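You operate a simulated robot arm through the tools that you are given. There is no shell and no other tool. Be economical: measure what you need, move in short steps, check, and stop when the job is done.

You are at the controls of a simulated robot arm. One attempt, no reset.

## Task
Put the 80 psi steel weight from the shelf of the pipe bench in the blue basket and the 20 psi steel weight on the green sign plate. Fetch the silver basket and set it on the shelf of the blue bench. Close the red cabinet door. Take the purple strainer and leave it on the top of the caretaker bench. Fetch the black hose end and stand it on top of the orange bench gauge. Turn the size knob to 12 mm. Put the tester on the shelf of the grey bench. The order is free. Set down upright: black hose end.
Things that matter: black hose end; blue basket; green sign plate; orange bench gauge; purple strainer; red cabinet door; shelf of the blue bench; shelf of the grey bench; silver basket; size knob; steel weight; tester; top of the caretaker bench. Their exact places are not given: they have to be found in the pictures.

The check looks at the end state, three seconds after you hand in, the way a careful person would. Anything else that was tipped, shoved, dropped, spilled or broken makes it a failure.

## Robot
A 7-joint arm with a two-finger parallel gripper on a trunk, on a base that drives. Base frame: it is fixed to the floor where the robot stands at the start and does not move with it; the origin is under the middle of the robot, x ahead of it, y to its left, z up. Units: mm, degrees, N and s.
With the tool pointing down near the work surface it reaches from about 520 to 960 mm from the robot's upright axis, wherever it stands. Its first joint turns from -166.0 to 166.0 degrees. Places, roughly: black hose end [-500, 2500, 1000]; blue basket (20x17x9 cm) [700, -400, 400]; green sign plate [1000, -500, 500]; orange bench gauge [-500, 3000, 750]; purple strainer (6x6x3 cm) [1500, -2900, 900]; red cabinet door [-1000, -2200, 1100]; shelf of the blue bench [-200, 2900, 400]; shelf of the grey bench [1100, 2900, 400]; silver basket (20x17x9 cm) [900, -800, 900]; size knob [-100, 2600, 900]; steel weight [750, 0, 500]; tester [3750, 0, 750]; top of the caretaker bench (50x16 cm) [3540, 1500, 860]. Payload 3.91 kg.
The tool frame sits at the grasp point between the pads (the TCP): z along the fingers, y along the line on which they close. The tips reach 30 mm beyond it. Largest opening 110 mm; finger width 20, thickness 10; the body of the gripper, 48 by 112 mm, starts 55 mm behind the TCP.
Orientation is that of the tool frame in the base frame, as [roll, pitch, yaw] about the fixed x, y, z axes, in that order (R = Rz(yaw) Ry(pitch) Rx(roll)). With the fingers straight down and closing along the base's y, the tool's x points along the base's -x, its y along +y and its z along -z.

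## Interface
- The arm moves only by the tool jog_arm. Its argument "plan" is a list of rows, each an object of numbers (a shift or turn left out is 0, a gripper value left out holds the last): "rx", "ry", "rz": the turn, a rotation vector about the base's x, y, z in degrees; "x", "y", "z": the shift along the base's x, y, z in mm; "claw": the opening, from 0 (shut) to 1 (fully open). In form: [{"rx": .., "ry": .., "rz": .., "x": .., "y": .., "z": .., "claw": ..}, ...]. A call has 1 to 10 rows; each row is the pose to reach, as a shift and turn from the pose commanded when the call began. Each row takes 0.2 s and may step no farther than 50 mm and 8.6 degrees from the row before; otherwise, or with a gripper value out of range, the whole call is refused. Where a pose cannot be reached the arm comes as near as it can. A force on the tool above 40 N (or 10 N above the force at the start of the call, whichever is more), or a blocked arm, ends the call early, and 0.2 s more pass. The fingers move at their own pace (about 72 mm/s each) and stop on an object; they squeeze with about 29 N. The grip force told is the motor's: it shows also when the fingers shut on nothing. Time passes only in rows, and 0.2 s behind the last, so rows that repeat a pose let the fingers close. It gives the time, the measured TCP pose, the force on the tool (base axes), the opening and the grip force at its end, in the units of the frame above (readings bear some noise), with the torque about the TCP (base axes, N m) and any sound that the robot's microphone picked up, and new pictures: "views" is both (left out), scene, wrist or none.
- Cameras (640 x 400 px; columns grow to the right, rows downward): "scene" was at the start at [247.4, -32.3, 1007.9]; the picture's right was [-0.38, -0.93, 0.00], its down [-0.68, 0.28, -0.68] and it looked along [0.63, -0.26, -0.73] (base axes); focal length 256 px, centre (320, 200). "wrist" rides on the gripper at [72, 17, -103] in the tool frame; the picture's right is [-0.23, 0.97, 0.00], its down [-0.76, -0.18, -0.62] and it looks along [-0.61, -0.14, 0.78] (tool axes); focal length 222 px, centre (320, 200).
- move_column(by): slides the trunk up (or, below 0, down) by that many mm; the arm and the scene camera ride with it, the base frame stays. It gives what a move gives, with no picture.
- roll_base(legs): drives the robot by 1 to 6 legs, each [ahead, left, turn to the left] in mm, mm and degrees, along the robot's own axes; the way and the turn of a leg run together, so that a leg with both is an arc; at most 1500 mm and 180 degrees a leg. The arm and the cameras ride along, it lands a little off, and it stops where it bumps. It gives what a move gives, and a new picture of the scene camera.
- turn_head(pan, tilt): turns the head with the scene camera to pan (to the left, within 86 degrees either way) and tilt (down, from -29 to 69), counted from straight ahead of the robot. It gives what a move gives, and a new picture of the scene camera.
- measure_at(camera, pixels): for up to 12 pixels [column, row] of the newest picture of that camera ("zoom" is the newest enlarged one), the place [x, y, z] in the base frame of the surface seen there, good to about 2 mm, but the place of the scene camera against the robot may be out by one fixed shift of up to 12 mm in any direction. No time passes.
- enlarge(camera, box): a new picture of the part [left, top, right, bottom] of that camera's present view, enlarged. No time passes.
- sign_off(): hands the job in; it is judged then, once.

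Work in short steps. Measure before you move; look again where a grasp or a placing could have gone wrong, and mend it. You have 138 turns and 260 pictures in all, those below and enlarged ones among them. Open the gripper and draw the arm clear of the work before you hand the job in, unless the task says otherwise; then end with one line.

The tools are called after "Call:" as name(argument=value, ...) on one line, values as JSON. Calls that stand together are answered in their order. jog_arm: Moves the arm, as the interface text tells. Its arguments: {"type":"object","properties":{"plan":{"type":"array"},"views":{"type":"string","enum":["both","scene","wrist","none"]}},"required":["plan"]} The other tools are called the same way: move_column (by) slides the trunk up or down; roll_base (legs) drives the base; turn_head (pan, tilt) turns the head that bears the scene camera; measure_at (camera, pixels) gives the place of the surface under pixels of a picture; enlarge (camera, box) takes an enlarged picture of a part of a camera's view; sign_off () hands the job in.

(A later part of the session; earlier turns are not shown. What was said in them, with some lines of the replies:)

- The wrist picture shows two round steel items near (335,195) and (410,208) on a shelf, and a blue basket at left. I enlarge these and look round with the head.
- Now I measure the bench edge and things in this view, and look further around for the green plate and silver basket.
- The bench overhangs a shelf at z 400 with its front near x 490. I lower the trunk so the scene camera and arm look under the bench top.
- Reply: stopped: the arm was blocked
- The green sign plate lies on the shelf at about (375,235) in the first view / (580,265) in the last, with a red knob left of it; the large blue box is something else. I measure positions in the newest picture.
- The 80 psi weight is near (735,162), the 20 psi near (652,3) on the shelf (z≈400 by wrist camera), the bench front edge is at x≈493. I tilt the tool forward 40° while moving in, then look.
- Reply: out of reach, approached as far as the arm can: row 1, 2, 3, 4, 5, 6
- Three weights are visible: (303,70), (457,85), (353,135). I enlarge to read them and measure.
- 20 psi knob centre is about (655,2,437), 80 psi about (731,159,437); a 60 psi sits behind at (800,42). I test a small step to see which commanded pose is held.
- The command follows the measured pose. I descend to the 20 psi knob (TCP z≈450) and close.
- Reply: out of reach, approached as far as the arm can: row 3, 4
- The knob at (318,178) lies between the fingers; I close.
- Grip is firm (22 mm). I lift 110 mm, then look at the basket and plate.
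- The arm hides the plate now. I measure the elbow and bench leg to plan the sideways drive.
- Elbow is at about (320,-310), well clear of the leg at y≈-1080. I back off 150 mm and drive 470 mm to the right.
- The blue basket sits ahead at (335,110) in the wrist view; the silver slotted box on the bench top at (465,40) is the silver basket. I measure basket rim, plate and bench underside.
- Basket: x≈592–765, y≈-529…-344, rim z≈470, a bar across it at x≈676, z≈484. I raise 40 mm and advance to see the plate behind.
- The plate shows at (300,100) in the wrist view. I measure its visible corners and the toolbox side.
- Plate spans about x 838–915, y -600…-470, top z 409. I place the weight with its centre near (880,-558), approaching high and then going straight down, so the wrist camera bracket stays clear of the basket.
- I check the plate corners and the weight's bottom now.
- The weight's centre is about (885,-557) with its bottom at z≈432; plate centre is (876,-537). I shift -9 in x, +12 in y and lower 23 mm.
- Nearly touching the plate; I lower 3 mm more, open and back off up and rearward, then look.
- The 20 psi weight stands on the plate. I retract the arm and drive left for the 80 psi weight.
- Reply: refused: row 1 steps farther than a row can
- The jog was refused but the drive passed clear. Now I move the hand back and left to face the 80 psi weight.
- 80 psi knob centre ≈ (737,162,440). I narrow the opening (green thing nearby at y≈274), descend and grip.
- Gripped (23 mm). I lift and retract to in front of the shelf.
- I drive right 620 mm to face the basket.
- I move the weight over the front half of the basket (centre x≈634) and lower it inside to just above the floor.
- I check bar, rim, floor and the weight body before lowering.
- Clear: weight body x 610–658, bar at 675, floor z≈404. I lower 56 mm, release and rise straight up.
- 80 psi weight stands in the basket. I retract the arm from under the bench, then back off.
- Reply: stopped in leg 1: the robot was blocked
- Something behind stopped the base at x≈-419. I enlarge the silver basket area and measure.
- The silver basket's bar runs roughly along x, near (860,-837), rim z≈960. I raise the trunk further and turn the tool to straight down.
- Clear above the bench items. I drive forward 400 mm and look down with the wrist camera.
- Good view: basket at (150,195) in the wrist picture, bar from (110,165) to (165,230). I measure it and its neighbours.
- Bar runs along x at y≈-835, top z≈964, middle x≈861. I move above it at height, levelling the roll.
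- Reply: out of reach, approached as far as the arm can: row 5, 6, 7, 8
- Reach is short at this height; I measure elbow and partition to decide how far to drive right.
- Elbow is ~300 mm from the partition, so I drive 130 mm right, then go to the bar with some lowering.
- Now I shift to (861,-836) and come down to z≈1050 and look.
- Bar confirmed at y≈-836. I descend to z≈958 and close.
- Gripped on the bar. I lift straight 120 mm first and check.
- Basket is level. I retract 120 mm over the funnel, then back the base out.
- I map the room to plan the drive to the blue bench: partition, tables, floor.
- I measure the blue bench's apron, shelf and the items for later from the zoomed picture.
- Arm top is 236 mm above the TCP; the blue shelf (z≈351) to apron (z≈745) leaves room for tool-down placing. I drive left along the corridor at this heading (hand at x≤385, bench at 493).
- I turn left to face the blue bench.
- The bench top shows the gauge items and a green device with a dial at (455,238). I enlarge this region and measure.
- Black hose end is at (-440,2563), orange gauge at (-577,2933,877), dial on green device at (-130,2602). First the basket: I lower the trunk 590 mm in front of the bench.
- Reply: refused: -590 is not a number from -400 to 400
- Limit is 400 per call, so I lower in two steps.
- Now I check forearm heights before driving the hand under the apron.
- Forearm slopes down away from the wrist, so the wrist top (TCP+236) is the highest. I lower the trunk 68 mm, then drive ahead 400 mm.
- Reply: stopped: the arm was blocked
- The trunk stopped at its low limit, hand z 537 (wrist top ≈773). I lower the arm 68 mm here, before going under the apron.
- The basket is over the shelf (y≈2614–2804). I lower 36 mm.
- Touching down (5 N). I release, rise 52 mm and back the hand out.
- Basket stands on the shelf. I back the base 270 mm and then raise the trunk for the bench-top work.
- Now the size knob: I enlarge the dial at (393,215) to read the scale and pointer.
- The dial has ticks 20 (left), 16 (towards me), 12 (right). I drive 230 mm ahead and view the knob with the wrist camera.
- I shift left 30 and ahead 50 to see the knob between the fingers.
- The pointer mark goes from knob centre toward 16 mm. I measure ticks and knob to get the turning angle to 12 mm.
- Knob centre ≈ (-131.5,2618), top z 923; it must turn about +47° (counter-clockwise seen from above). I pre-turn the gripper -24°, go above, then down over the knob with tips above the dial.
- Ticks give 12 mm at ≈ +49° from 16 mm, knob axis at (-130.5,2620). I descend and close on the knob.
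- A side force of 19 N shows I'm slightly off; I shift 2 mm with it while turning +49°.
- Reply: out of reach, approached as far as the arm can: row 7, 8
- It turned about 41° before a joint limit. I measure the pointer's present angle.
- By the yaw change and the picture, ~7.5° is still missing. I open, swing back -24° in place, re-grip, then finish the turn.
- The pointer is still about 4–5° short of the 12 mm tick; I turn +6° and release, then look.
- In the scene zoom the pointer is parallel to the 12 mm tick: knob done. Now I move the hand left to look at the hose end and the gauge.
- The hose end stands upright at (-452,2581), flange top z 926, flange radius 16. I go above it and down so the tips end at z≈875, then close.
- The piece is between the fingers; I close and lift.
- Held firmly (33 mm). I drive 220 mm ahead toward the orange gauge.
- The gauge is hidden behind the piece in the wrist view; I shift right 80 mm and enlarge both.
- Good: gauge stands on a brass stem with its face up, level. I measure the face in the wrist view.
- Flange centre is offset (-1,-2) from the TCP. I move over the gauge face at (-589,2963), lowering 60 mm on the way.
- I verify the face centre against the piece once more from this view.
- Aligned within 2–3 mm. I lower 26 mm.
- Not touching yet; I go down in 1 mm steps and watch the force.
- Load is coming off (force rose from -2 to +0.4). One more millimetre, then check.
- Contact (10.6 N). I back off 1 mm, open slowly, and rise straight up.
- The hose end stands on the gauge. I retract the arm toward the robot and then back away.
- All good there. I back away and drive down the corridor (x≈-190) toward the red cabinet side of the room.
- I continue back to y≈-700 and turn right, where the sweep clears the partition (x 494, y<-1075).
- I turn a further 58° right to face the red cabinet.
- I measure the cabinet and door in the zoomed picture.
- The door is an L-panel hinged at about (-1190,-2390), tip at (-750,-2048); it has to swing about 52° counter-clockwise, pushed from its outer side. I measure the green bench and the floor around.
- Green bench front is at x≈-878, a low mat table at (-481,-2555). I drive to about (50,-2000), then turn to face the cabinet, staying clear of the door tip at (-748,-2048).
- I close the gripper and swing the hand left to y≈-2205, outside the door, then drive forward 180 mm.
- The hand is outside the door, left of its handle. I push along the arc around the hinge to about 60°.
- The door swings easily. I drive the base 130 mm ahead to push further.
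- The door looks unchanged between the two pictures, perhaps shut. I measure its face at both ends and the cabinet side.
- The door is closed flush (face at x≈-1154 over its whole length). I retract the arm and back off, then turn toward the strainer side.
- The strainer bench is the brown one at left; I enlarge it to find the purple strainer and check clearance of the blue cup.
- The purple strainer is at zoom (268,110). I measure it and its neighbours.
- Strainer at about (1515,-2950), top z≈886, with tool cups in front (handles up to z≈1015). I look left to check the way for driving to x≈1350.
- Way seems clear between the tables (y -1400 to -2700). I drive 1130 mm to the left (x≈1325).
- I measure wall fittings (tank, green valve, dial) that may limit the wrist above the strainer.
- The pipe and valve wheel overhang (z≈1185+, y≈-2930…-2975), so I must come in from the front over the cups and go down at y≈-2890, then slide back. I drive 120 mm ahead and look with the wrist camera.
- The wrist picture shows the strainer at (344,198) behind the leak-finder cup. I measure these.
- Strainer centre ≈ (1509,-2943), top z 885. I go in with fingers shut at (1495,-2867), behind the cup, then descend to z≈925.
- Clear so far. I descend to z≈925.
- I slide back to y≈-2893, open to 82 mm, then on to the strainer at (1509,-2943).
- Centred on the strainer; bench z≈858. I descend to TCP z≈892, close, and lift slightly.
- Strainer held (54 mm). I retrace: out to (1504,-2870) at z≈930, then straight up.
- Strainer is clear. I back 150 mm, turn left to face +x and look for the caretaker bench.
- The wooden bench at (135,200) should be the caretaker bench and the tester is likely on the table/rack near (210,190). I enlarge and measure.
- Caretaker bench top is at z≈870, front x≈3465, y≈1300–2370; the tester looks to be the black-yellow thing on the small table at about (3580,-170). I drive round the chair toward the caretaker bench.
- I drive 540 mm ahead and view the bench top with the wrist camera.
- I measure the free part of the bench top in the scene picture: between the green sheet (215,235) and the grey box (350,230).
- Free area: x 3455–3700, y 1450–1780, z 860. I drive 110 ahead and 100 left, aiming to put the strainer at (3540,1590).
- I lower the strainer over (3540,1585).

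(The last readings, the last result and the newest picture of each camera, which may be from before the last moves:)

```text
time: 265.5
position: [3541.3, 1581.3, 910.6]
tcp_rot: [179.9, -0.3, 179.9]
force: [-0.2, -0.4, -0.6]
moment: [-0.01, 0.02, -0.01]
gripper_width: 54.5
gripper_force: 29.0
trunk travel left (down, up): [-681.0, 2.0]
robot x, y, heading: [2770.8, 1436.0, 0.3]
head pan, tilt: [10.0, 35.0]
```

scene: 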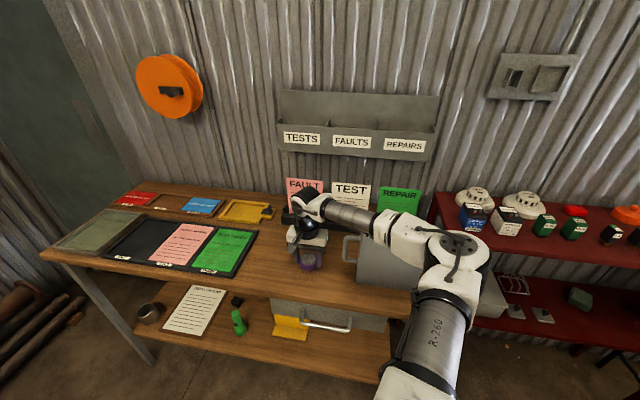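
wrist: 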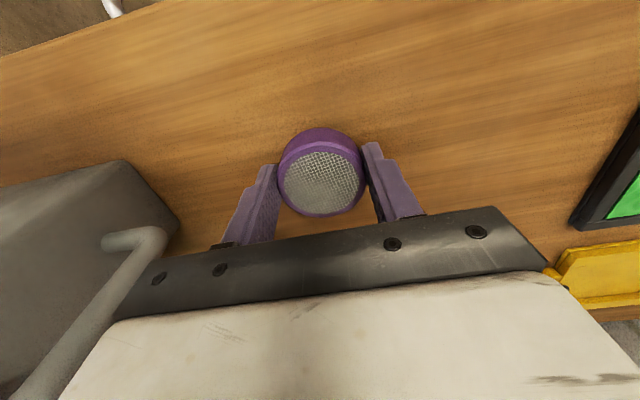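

The bucket handle at (140,240) looks close to the gripper body; I measure it before lowering.

Call:
measure_at(camera="wrist", pixels=[[140, 240], [110, 240], [100, 300], [170, 215], [320, 185], [320, 100]])

```text
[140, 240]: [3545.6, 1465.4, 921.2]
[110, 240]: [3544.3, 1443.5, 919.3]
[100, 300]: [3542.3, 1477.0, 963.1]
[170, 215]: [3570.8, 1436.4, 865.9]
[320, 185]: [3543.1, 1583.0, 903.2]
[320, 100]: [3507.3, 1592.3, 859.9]
```

Clearance ~45 mm. Strainer bottom is ≈15 mm above the top; I lower 14 mm gently.

Call:
jog_arm(plan=[{"z": -8}, {"z": -13}, {"z": -15}, {"z": -15}], views="none")

```text
time: 266.5
position: [3541.5, 1584.8, 896.4]
tcp_rot: [-180.0, -0.5, 179.8]
force: [-0.8, 0.6, -0.3]
moment: [0.01, -0.01, 0.0]
gripper_width: 54.6
gripper_force: 29.4
trunk travel left (down, up): [-681.0, 2.0]
robot x, y, heading: [2772.1, 1432.1, 0.6]
head pan, tilt: [10.0, 35.0]
```

Almost touching; I lower 1.5 mm more, open and rise.

Call:
jog_arm(plan=[{"z": -1.5}, {"z": -1.5, "claw": 0.6}, {"z": -1.5, "claw": 0.75}, {"z": -1.5, "claw": 0.75}, {"z": 20}, {"z": 65}, {"z": 110}, {"z": 155}, {"z": 190}, {"z": 190, "x": -45}])

```text
time: 268.7
position: [3494.7, 1582.6, 1087.0]
tcp_rot: [179.9, -0.2, 179.8]
force: [0.0, 0.8, 0.7]
moment: [0.01, 0.0, 0.01]
gripper_width: 82.7
gripper_force: 0.0
trunk travel left (down, up): [-681.0, 2.0]
robot x, y, heading: [2769.7, 1432.9, 0.4]
head pan, tilt: [10.0, 35.0]
```

scene: 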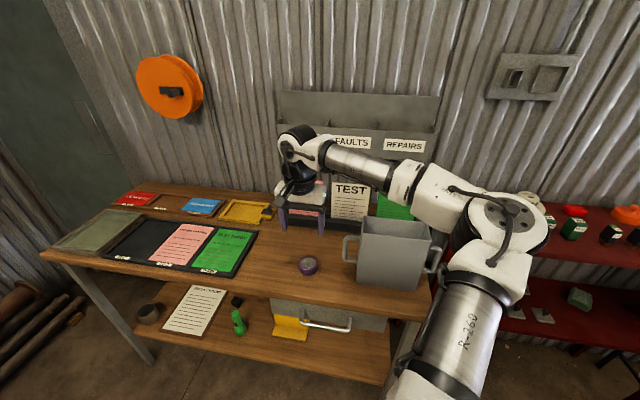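
wrist: 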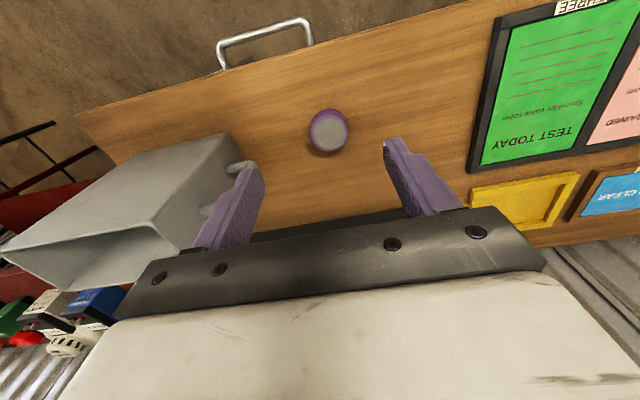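

Strainer stands on the bench top. I retract and drive right toward the tester's table.

Call:
jog_arm(plan=[{"x": -40}, {"x": -70}], views="none")

Call:
roll_base(legs=[[-300, 0, 0], [0, -1400, 0]])

Call:
turn_head(pan=10, tilt=30)

```text
time: 269.3
position: [3424.8, 1583.8, 1086.5]
tcp_rot: [179.9, -0.4, 180.0]
force: [0.2, 0.1, 0.3]
moment: [0.02, -0.01, 0.04]
gripper_width: 82.6
gripper_force: 0.1
trunk travel left (down, up): [-681.0, 2.0]
robot x, y, heading: [2767.4, 1436.6, 0.4]
head pan, tilt: [10.0, 35.0]
```

```text
time: 282.1
position: [3140.5, 183.3, 1088.0]
tcp_rot: [-180.0, -0.4, -178.8]
force: [0.2, 0.8, 0.2]
moment: [0.01, 0.01, 0.0]
gripper_width: 82.6
gripper_force: 0.1
trunk travel left (down, up): [-681.0, 2.0]
robot x, y, heading: [2485.8, 19.0, 1.6]
head pan, tilt: [10.0, 35.0]
```

scene: 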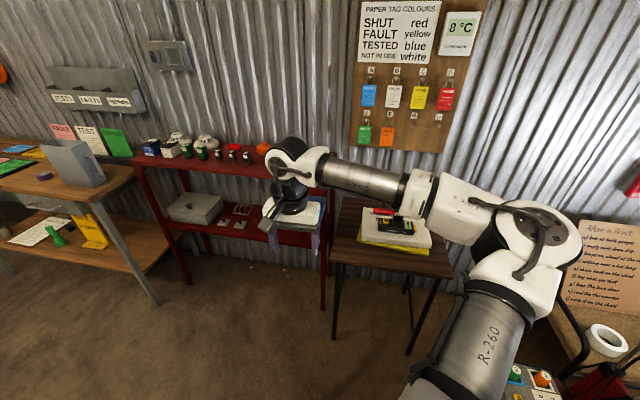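

```text
time: 282.8
position: [3142.4, 181.9, 1087.7]
tcp_rot: [179.9, -0.4, -178.9]
force: [0.6, -0.4, -0.7]
moment: [0.01, 0.01, -0.02]
gripper_width: 82.2
gripper_force: 0.1
trunk travel left (down, up): [-681.0, 2.0]
robot x, y, heading: [2490.9, 17.4, 1.9]
head pan, tilt: [10.0, 30.0]
```

scene: 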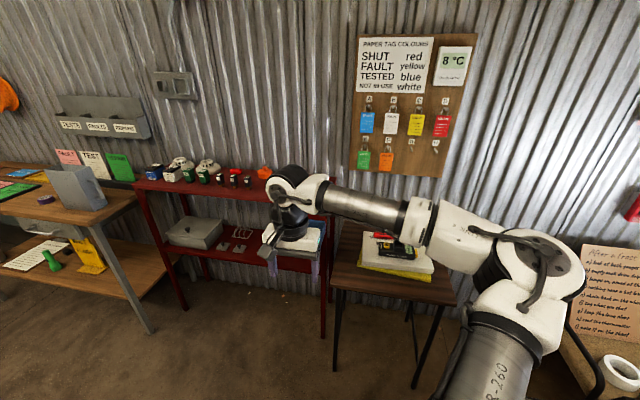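

The small table with books holds the black/yellow device at (395,250). I enlarge and measure it.

Call:
enlarge(camera="scene", box=[325, 215, 465, 305])

Call:
measure_at(camera="scene", pixels=[[395, 248], [383, 246], [412, 250], [385, 238], [370, 258], [425, 265], [345, 280], [440, 290], [355, 235], [430, 240], [600, 365]])

```text
4.44 times, centred on (395, 260) of scene
```

zoom: 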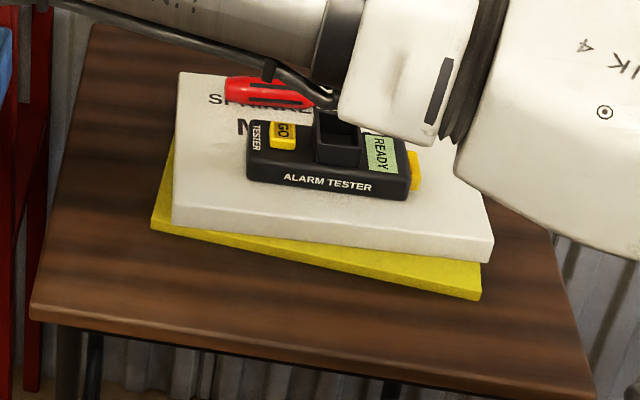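

```text
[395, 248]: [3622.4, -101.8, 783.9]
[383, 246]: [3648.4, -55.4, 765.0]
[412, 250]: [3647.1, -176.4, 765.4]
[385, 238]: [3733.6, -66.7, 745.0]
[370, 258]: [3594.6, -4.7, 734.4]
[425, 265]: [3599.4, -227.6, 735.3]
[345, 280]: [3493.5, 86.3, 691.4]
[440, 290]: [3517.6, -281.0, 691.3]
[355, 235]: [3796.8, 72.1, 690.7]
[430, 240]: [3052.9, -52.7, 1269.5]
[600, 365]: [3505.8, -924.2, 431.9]
```

It is the "ALARM TESTER", about 160 mm long along y at (3650,-105), with a square socket on top; a red screwdriver lies behind it. I drive 330 ahead, lower the trunk 120 and move the hand over it.

Call:
roll_base(legs=[[330, -150, -1.8]])

Call:
move_column(by=-120)

Call:
jog_arm(plan=[{"y": -40, "claw": 0.8}, {"y": -80, "x": 25}, {"y": -110, "x": 50}])

```text
time: 285.2
position: [3487.5, 28.1, 1087.3]
tcp_rot: [179.9, -0.5, -179.8]
force: [-0.3, -0.3, -1.3]
moment: [0.0, 0.03, 0.02]
gripper_width: 82.4
gripper_force: 0.2
trunk travel left (down, up): [-681.0, 2.0]
robot x, y, heading: [2832.8, -126.1, 0.6]
head pan, tilt: [10.0, 30.0]
```

scene: 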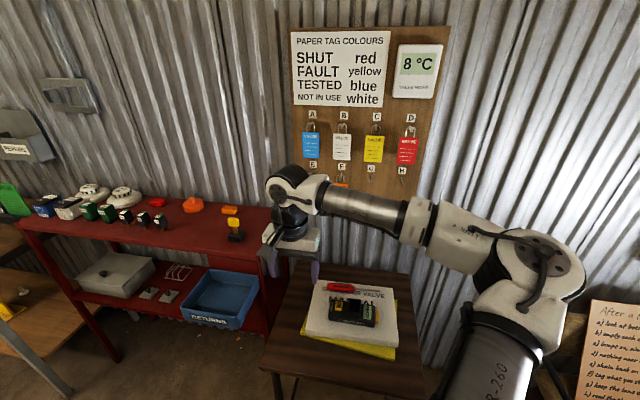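

```text
time: 286.7
position: [3486.9, 26.5, 968.9]
tcp_rot: [180.0, -0.4, -179.9]
force: [0.4, 0.6, 0.0]
moment: [0.0, 0.0, 0.0]
gripper_width: 82.3
gripper_force: 0.0
trunk travel left (down, up): [-561.0, 122.0]
robot x, y, heading: [2835.2, -125.8, 0.6]
head pan, tilt: [10.0, 30.0]
```

```text
time: 287.5
position: [3538.9, -85.7, 965.3]
tcp_rot: [179.9, -0.4, -179.9]
force: [-0.5, 0.1, 0.0]
moment: [0.02, 0.03, 0.02]
gripper_width: 88.3
gripper_force: 0.0
trunk travel left (down, up): [-561.0, 122.0]
robot x, y, heading: [2827.2, -121.6, 0.4]
head pan, tilt: [10.0, 30.0]
```

scene: 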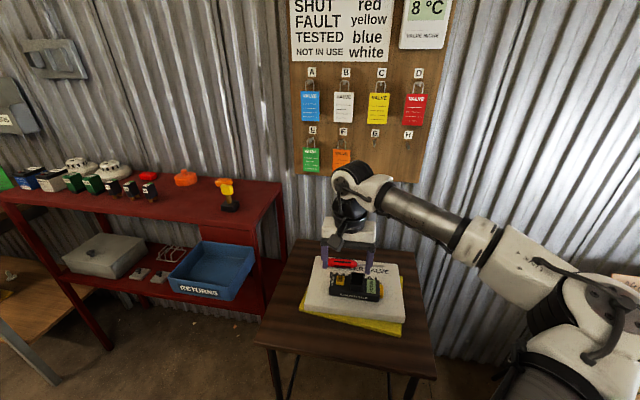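
wrist: 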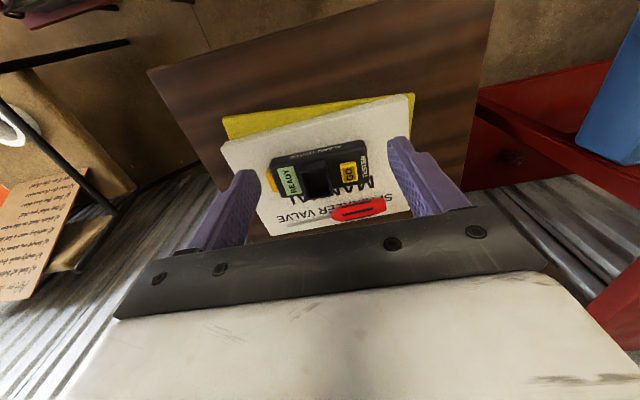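

Call:
enlarge(camera="wrist", box=[240, 120, 400, 230])

Call:
measure_at(camera="zoom", pixels=[[300, 220], [352, 210], [262, 230], [285, 290], [340, 280], [310, 250], [110, 200], [515, 130], [440, 190], [180, 240], [480, 220], [400, 360]])

```text
3.64 times, centred on (320, 175) of wrist
```

zoom: 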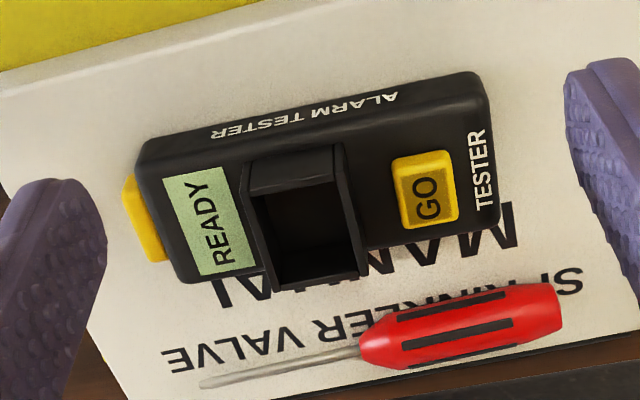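

```text
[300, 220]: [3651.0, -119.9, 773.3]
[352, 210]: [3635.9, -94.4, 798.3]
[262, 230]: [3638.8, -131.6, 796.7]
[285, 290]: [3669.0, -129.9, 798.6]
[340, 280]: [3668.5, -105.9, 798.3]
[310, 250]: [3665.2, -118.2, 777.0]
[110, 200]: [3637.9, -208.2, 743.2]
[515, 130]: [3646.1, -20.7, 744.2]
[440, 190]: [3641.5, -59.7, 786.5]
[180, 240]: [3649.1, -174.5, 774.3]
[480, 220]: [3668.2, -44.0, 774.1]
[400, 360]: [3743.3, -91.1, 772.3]
```

The GO button sits right beside the socket, so I'd rather grip across the body in x (turn the gripper 90°). I measure the body's edges and the screwdriver.

Call:
measure_at(camera="zoom", pixels=[[150, 150], [470, 82], [190, 278], [485, 228], [300, 125], [420, 245], [380, 335], [545, 290], [230, 378], [290, 110], [310, 300], [250, 170]])

```text
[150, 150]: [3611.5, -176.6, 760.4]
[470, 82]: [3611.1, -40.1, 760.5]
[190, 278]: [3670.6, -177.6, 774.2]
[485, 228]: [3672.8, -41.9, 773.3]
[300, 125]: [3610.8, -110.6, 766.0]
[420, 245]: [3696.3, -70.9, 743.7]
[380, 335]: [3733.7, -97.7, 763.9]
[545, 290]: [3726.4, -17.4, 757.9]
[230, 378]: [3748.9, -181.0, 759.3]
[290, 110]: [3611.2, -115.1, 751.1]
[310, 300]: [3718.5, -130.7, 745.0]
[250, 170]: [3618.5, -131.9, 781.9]
```

Body: x 3611–3674, y -180…-38, books top z 744, screwdriver front x≈3720. I turn the gripper -90° while moving above the tester.

Call:
jog_arm(plan=[{"rz": -8.5, "x": 10, "claw": 0.87}, {"rz": -17, "x": 20, "y": -3}, {"rz": -25.5, "x": 30, "y": -5}, {"rz": -34, "x": 40, "y": -8}, {"rz": -42.5, "x": 50, "y": -10}, {"rz": -51, "x": 60, "y": -13}, {"rz": -59.5, "x": 70, "y": -16}, {"rz": -68, "x": 80, "y": -18}, {"rz": -76.5, "x": 92, "y": -20}, {"rz": -85, "x": 103, "y": -23}], views="none")

```text
time: 289.7
position: [3640.1, -105.0, 966.9]
tcp_rot: [-180.0, -0.4, 94.9]
force: [-0.7, 0.3, 0.6]
moment: [0.02, 0.03, 0.02]
gripper_width: 95.4
gripper_force: 0.1
trunk travel left (down, up): [-561.0, 122.0]
robot x, y, heading: [2830.1, -126.2, 0.8]
head pan, tilt: [10.0, 30.0]
```

Call:
jog_arm(plan=[{"rz": -5, "x": 2, "y": -3, "z": -40}, {"rz": -5, "x": 2, "y": -3, "z": -90}])

```text
time: 290.3
position: [3645.6, -105.4, 876.1]
tcp_rot: [179.8, -0.4, 90.1]
force: [0.0, 1.0, -0.2]
moment: [0.01, 0.01, 0.0]
gripper_width: 95.8
gripper_force: 0.1
trunk travel left (down, up): [-561.0, 122.0]
robot x, y, heading: [2830.2, -126.9, 0.4]
head pan, tilt: [10.0, 30.0]
```

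scene: 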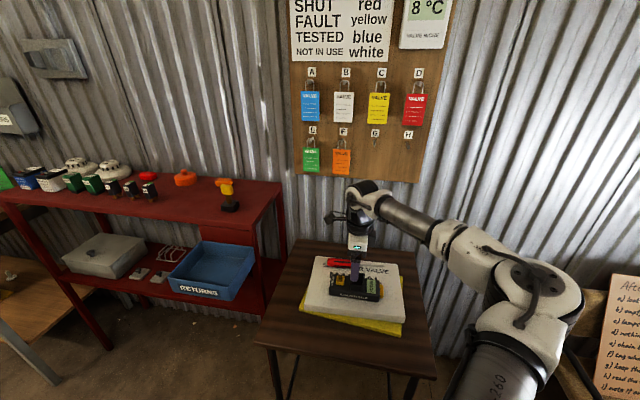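
wrist: 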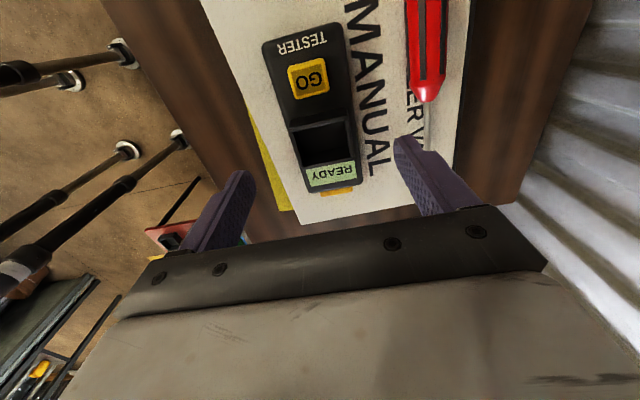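

Aligned. I descend to TCP z≈779 and close across the body.

Call:
jog_arm(plan=[{"x": -3, "y": -4, "z": -45}, {"x": -3, "y": -4, "z": -80}, {"x": -3, "y": -4, "z": -97}, {"x": -3, "y": -4, "z": -97}], views="wrist")

```text
time: 291.3
position: [3639.5, -113.5, 780.4]
tcp_rot: [180.0, -0.5, 90.1]
force: [-0.8, 0.5, -0.2]
moment: [0.02, -0.01, -0.04]
gripper_width: 95.7
gripper_force: 0.0
trunk travel left (down, up): [-561.0, 122.0]
robot x, y, heading: [2828.2, -124.4, 0.4]
head pan, tilt: [10.0, 30.0]
```

wrist: 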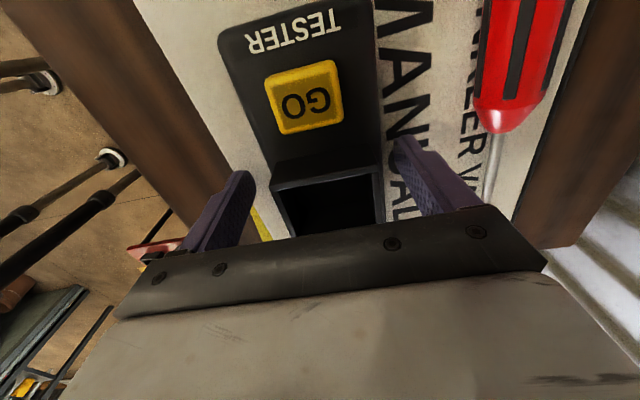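

Fingers straddle the body clear of the screwdriver. I close and lift 150 mm.

Call:
jog_arm(plan=[{"claw": 0}, {"claw": 0}, {"claw": 0}, {"claw": 0}, {"z": 15}, {"z": 50}, {"z": 95}, {"z": 140}, {"z": 180}])

```text
time: 293.3
position: [3638.8, -115.8, 960.3]
tcp_rot: [180.0, -0.3, 90.2]
force: [0.2, 0.2, -3.3]
moment: [0.01, 0.0, 0.0]
gripper_width: 65.4
gripper_force: 29.2
trunk travel left (down, up): [-561.0, 122.0]
robot x, y, heading: [2831.0, -119.4, 0.4]
head pan, tilt: [10.0, 30.0]
```

scene: 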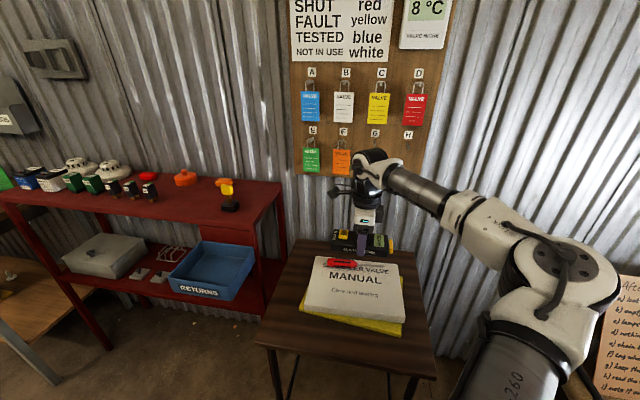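
wrist: 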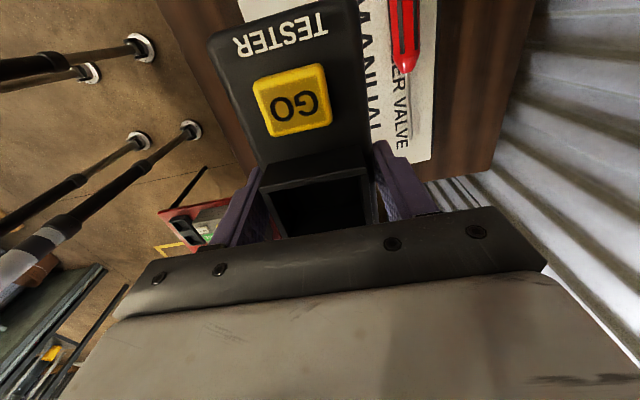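

Tester held (65 mm). I retract, back off, and drive north to about (2430,1550), then turn to face the grey bench wall.

Call:
jog_arm(plan=[{"x": -40, "z": 20}, {"x": -80, "z": 40}, {"x": -120, "z": 60}, {"x": -150, "z": 80}], views="none")

Call:
roll_base(legs=[[-400, 0, 0], [0, 1400, 0], [0, 250, 0], [0, 0, 89.5]])

Call:
turn_head(pan=45, tilt=20)

```text
time: 294.3
position: [3488.3, -114.3, 1039.3]
tcp_rot: [179.9, -0.3, 90.0]
force: [-0.1, 0.1, -2.4]
moment: [0.01, -0.01, 0.0]
gripper_width: 65.6
gripper_force: 29.3
trunk travel left (down, up): [-561.0, 122.0]
robot x, y, heading: [2834.4, -125.9, 0.6]
head pan, tilt: [10.0, 30.0]
```

```text
time: 313.6
position: [2386.9, 2174.8, 1038.4]
tcp_rot: [-180.0, -0.4, -179.2]
force: [-0.2, -0.1, -3.6]
moment: [0.01, 0.01, -0.03]
gripper_width: 65.5
gripper_force: 28.8
trunk travel left (down, up): [-561.0, 122.0]
robot x, y, heading: [2406.3, 1515.0, 91.0]
head pan, tilt: [10.0, 30.0]
```

scene: 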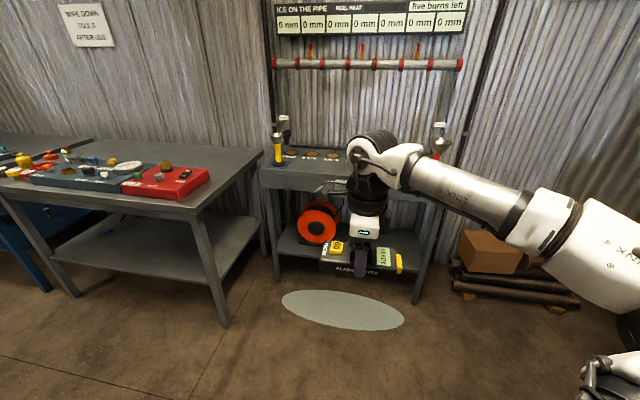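

```text
time: 314.6
position: [2387.1, 2175.0, 1038.9]
tcp_rot: [-180.0, -0.5, -179.3]
force: [0.8, -0.5, -3.6]
moment: [0.01, -0.02, -0.03]
gripper_width: 65.4
gripper_force: 28.8
trunk travel left (down, up): [-561.0, 122.0]
robot x, y, heading: [2401.7, 1520.3, 91.4]
head pan, tilt: [45.0, 20.0]
```

scene: 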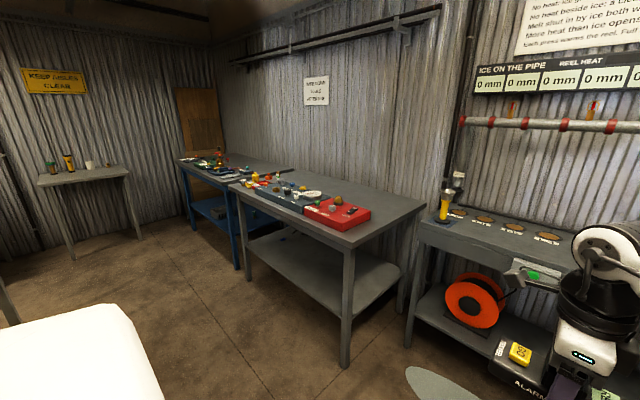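

The grey bench with its lower shelf is at (320,260). I measure its shelf, apron and legs.

Call:
measure_at(camera="scene", pixels=[[340, 250], [300, 240], [345, 300], [260, 240], [340, 360], [248, 275], [320, 300], [335, 245], [285, 215], [400, 235], [350, 275], [240, 190]])

Call:
enlarge(camera="scene", box=[220, 160, 440, 370])

```text
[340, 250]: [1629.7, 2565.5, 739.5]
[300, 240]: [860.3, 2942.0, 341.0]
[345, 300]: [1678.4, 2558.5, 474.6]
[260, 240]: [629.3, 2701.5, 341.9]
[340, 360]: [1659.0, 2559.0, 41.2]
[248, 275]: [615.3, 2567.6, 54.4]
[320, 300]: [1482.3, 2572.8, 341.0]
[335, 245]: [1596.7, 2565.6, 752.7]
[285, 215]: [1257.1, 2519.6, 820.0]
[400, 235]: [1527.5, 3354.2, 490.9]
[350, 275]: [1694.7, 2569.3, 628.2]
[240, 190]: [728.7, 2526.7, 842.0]
```

```text
1.90 times, centred on (330, 265) of scene
```

zoom: 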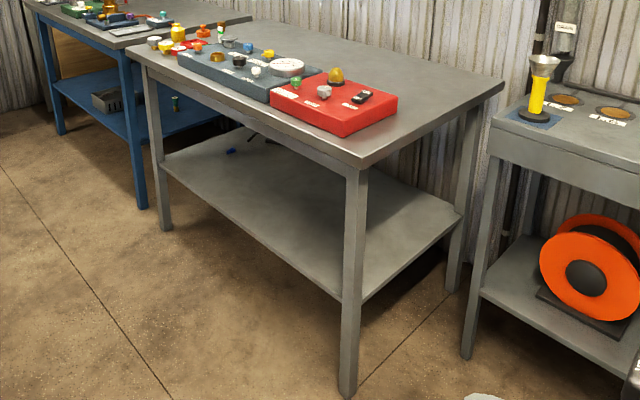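

Shelf: x 620–1680, front y≈2580, z≈350, apron bottom ≈745. I drive left 1240 mm to stand before its middle and lower the trunk.

Call:
roll_base(legs=[[0, 1240, -1.4]])

Call:
move_column(by=-400)

Call:
move_column(by=-90)

Call:
turn_head(pan=5, tilt=25)

```text
time: 319.3
position: [1905.6, 2169.1, 1039.0]
tcp_rot: [-180.0, -0.3, -179.6]
force: [0.0, 0.9, -2.4]
moment: [0.0, 0.04, 0.0]
gripper_width: 65.4
gripper_force: 29.4
trunk travel left (down, up): [-561.0, 122.0]
robot x, y, heading: [1915.6, 1512.7, 90.6]
head pan, tilt: [45.0, 20.0]
stopped in leg 1: the robot was blocked; the commanded pose is now the measured one
```

scene: 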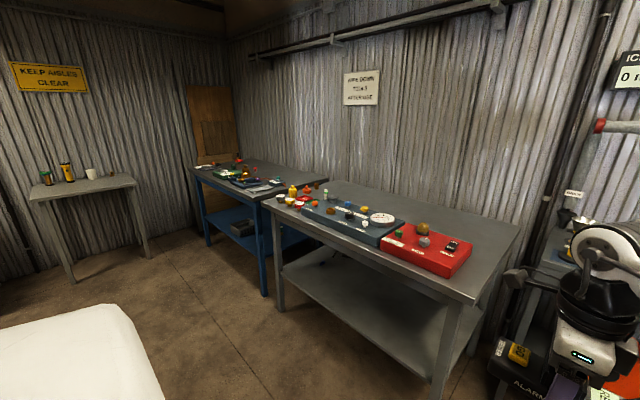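

```text
time: 323.2
position: [1904.2, 2168.3, 640.0]
tcp_rot: [179.9, -0.2, -179.6]
force: [-0.1, -0.4, -2.6]
moment: [0.01, 0.0, 0.01]
gripper_width: 65.8
gripper_force: 29.6
trunk travel left (down, up): [-161.0, 522.0]
robot x, y, heading: [1916.3, 1510.3, 90.6]
head pan, tilt: [45.0, 20.0]
```

```text
time: 324.4
position: [1905.7, 2169.1, 550.6]
tcp_rot: [180.0, -0.4, -179.6]
force: [0.3, 0.4, -2.6]
moment: [-0.02, -0.01, -0.01]
gripper_width: 65.4
gripper_force: 28.6
trunk travel left (down, up): [-71.0, 612.0]
robot x, y, heading: [1916.6, 1513.3, 90.7]
head pan, tilt: [45.0, 20.0]
```

```text
time: 325.5
position: [1904.4, 2168.4, 550.4]
tcp_rot: [179.9, -0.3, -179.6]
force: [-0.4, 0.5, -2.7]
moment: [0.0, 0.01, -0.02]
gripper_width: 65.7
gripper_force: 29.1
trunk travel left (down, up): [-71.0, 612.0]
robot x, y, heading: [1918.2, 1513.9, 90.4]
head pan, tilt: [5.0, 25.0]
```

scene: 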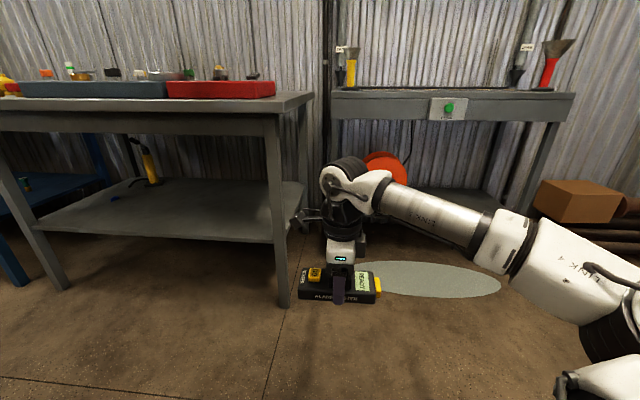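

The base bumped something on its left at x≈1915. I look left to see it.

Call:
turn_head(pan=86, tilt=35)

Call:
measure_at(camera="scene", pixels=[[60, 200], [100, 200], [150, 200], [200, 200], [250, 180], [300, 180], [350, 180], [30, 230], [120, 160], [60, 150], [200, 160]])

```text
time: 327.0
position: [1904.2, 2168.5, 549.7]
tcp_rot: [179.9, -0.3, -179.7]
force: [-1.1, 0.1, -2.8]
moment: [0.0, -0.02, 0.04]
gripper_width: 65.7
gripper_force: 29.3
trunk travel left (down, up): [-71.0, 612.0]
robot x, y, heading: [1916.9, 1507.9, 90.7]
head pan, tilt: [85.9, 35.0]
```

scene: 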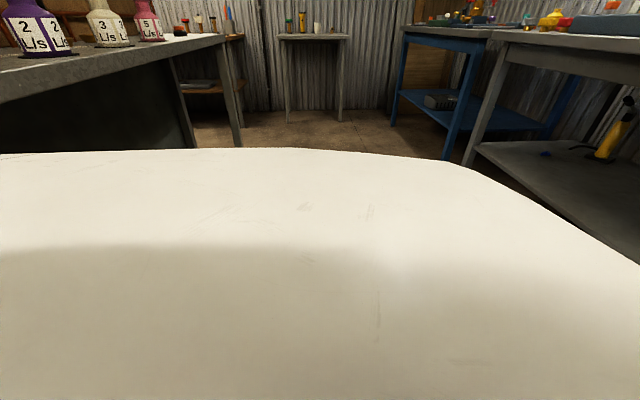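

```text
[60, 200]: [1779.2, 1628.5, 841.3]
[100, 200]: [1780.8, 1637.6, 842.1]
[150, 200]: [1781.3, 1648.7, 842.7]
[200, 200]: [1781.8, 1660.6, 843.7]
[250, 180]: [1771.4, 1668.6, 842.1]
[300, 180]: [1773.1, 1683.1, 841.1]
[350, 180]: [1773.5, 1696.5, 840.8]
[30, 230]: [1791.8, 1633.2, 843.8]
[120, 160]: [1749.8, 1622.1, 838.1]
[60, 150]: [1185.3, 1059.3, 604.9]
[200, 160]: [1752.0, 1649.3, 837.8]
```

A grey table with bottles stands left. I measure its front edge.

Call:
measure_at(camera="scene", pixels=[[10, 90], [100, 70], [215, 42], [180, 50], [235, 140], [190, 130], [280, 100], [340, 100]])

```text
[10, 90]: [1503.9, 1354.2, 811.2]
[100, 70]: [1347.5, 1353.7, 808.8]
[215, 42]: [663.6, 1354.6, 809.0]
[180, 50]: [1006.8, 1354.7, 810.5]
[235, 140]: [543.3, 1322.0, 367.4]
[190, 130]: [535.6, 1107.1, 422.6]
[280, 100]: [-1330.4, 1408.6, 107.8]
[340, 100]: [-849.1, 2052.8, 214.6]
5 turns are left
```

Few turns remain, so I combine: 210 mm ahead (clear of that table), 765 left, then lower the arm to z≈420.

Call:
roll_base(legs=[[210, 0, 0], [0, 765, 0]])

Call:
jog_arm(plan=[{"z": -40}, {"z": -80}, {"z": -115}, {"z": -128}], views="none")

Call:
turn_head(pan=0, tilt=30)

```text
time: 334.7
position: [1134.5, 2383.7, 548.8]
tcp_rot: [179.9, -0.3, 179.5]
force: [-0.5, 0.2, -1.8]
moment: [0.0, -0.02, -0.01]
gripper_width: 65.7
gripper_force: 29.5
trunk travel left (down, up): [-71.0, 612.0]
robot x, y, heading: [1136.7, 1725.1, 89.7]
head pan, tilt: [85.9, 35.0]
```

scene: 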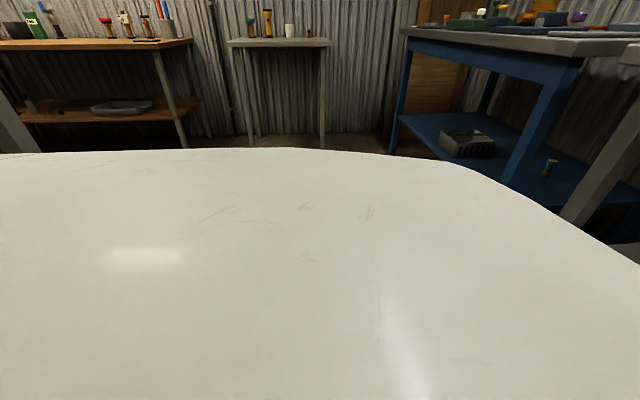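

```text
time: 335.7
position: [1137.8, 2385.8, 421.3]
tcp_rot: [179.9, -0.4, 179.6]
force: [0.8, 0.6, -2.4]
moment: [0.04, 0.02, 0.01]
gripper_width: 65.4
gripper_force: 29.2
trunk travel left (down, up): [-71.0, 612.0]
robot x, y, heading: [1139.9, 1725.2, 89.8]
head pan, tilt: [85.9, 35.0]
```

```text
time: 337.3
position: [1138.0, 2385.2, 421.8]
tcp_rot: [180.0, -0.2, 179.6]
force: [0.8, 0.4, -2.6]
moment: [0.03, 0.02, 0.01]
gripper_width: 65.8
gripper_force: 29.3
trunk travel left (down, up): [-71.0, 612.0]
robot x, y, heading: [1137.7, 1724.7, 89.8]
head pan, tilt: [0.0, 30.0]
4 turns are left
```

scene: 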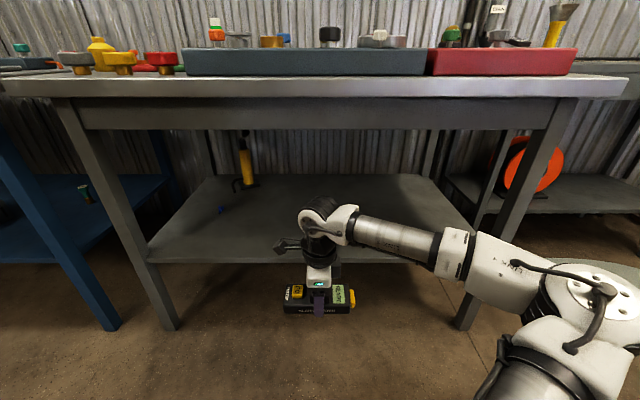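

Aligned with the open shelf. I drive 285 mm ahead and lower 32 mm.

Call:
roll_base(legs=[[285, 0, 0]])

Call:
jog_arm(plan=[{"z": -15}, {"z": -28}, {"z": -33}, {"z": -34}])

Call:
measure_at(camera="scene", pixels=[[320, 310], [300, 300], [345, 300], [250, 260], [420, 250], [320, 330], [320, 345]])

```text
time: 339.4
position: [1142.1, 2679.6, 421.5]
tcp_rot: [179.9, -0.3, 179.3]
force: [-0.6, -0.3, -3.5]
moment: [-0.01, -0.04, -0.02]
gripper_width: 65.7
gripper_force: 29.2
trunk travel left (down, up): [-71.0, 612.0]
robot x, y, heading: [1139.0, 2020.9, 89.4]
head pan, tilt: [0.0, 30.0]
```

scene: 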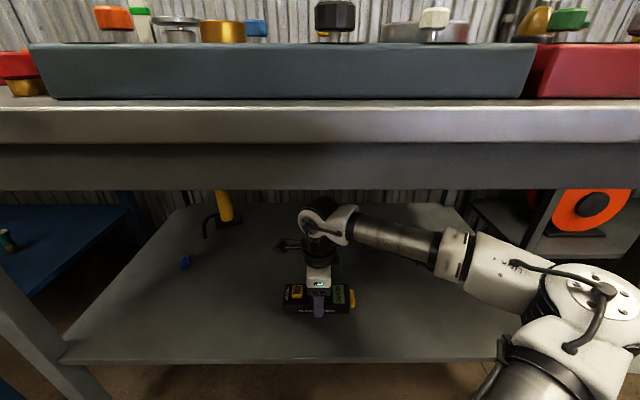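

```text
time: 340.4
position: [1143.3, 2677.8, 387.6]
tcp_rot: [179.8, -0.3, 179.3]
force: [-1.0, 0.9, -2.8]
moment: [-0.02, -0.01, 0.01]
gripper_width: 65.5
gripper_force: 29.2
trunk travel left (down, up): [-71.0, 612.0]
robot x, y, heading: [1142.2, 2022.3, 89.3]
head pan, tilt: [0.0, 30.0]
```

scene: 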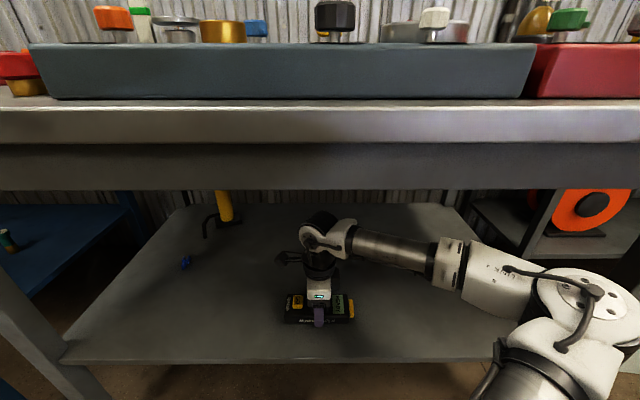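
wrist: 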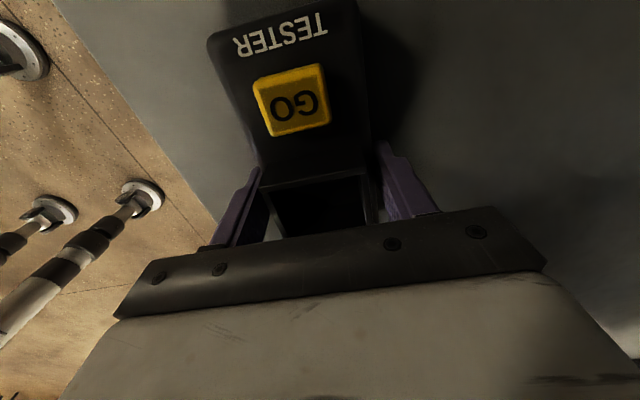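

```text
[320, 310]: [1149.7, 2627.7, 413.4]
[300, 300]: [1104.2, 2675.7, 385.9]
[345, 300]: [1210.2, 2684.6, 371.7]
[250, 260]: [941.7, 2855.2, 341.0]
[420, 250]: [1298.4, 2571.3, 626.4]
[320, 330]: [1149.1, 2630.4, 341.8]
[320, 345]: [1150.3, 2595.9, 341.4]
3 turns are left
```

The tester is about 1–2 mm above the shelf. I lower 3.5 mm, open, rise 72 mm and back the base out.

Call:
jog_arm(plan=[{"z": -1.5}, {"z": -2.5}, {"z": -3}, {"z": -3, "claw": 0.75}, {"z": -3, "claw": 0.85}, {"z": -3, "claw": 0.85}, {"z": 20}, {"z": 50}, {"z": 72}, {"z": 72}], views="wrist")

Call:
roll_base(legs=[[-380, 0, 0]])

```text
time: 342.6
position: [1143.7, 2679.0, 459.4]
tcp_rot: [180.0, -0.3, 179.3]
force: [0.4, -0.3, -0.1]
moment: [0.0, 0.01, -0.03]
gripper_width: 93.5
gripper_force: 0.0
trunk travel left (down, up): [-71.0, 612.0]
robot x, y, heading: [1142.4, 2023.0, 89.7]
head pan, tilt: [0.0, 30.0]
```

wrist: 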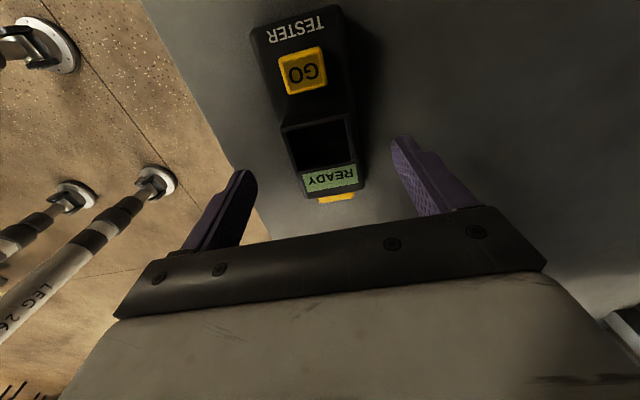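

```text
time: 344.8
position: [1144.9, 2340.3, 460.7]
tcp_rot: [179.8, -0.3, 178.9]
force: [0.8, -0.5, -0.9]
moment: [0.0, 0.02, 0.05]
gripper_width: 93.5
gripper_force: 0.0
trunk travel left (down, up): [-71.0, 612.0]
robot x, y, heading: [1138.1, 1681.9, 89.1]
head pan, tilt: [0.0, 30.0]
stopped in leg 1: the robot was blocked; the commanded pose is now the measured one
2 turns are left
```

scene: 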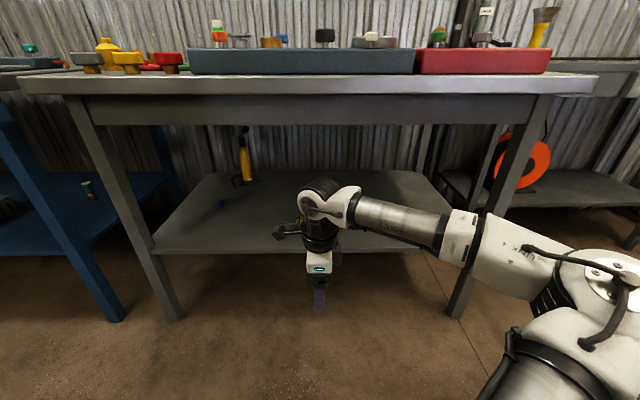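

The tester stands on the shelf and the arm is clear; the base touched the table behind, so I ease it 40 mm forward.

Call:
roll_base(legs=[[40, 0, 0]])

```text
time: 345.7
position: [1144.0, 2379.3, 459.7]
tcp_rot: [179.8, -0.2, 179.0]
force: [0.9, -0.8, -0.2]
moment: [-0.01, -0.02, -0.03]
gripper_width: 93.6
gripper_force: 0.1
trunk travel left (down, up): [-71.0, 612.0]
robot x, y, heading: [1139.2, 1718.3, 89.1]
head pan, tilt: [0.0, 30.0]
1 turns are left
```

scene: 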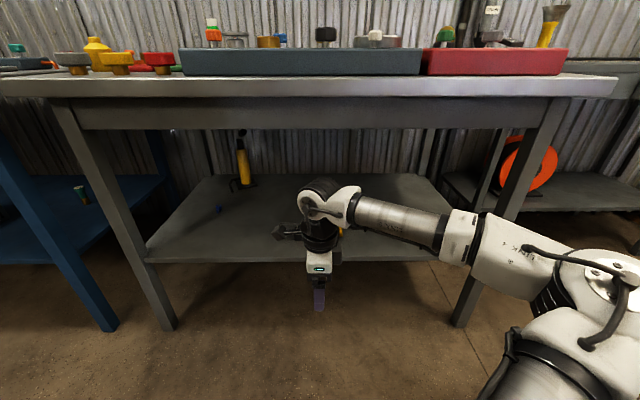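

All parts of the job are done and the gripper is open and clear; I hand in.

Call:
sign_off()

```text
The job is handed in.
```

I finished all eight parts of the job and handed it in, with the gripper open and the arm clear. The base bumped furniture three times: once near the pipe bench, and twice against the bottle table opposite the grey bench. I saw no sign that anything fell, but I didn't check the objects on that furniture afterwards.
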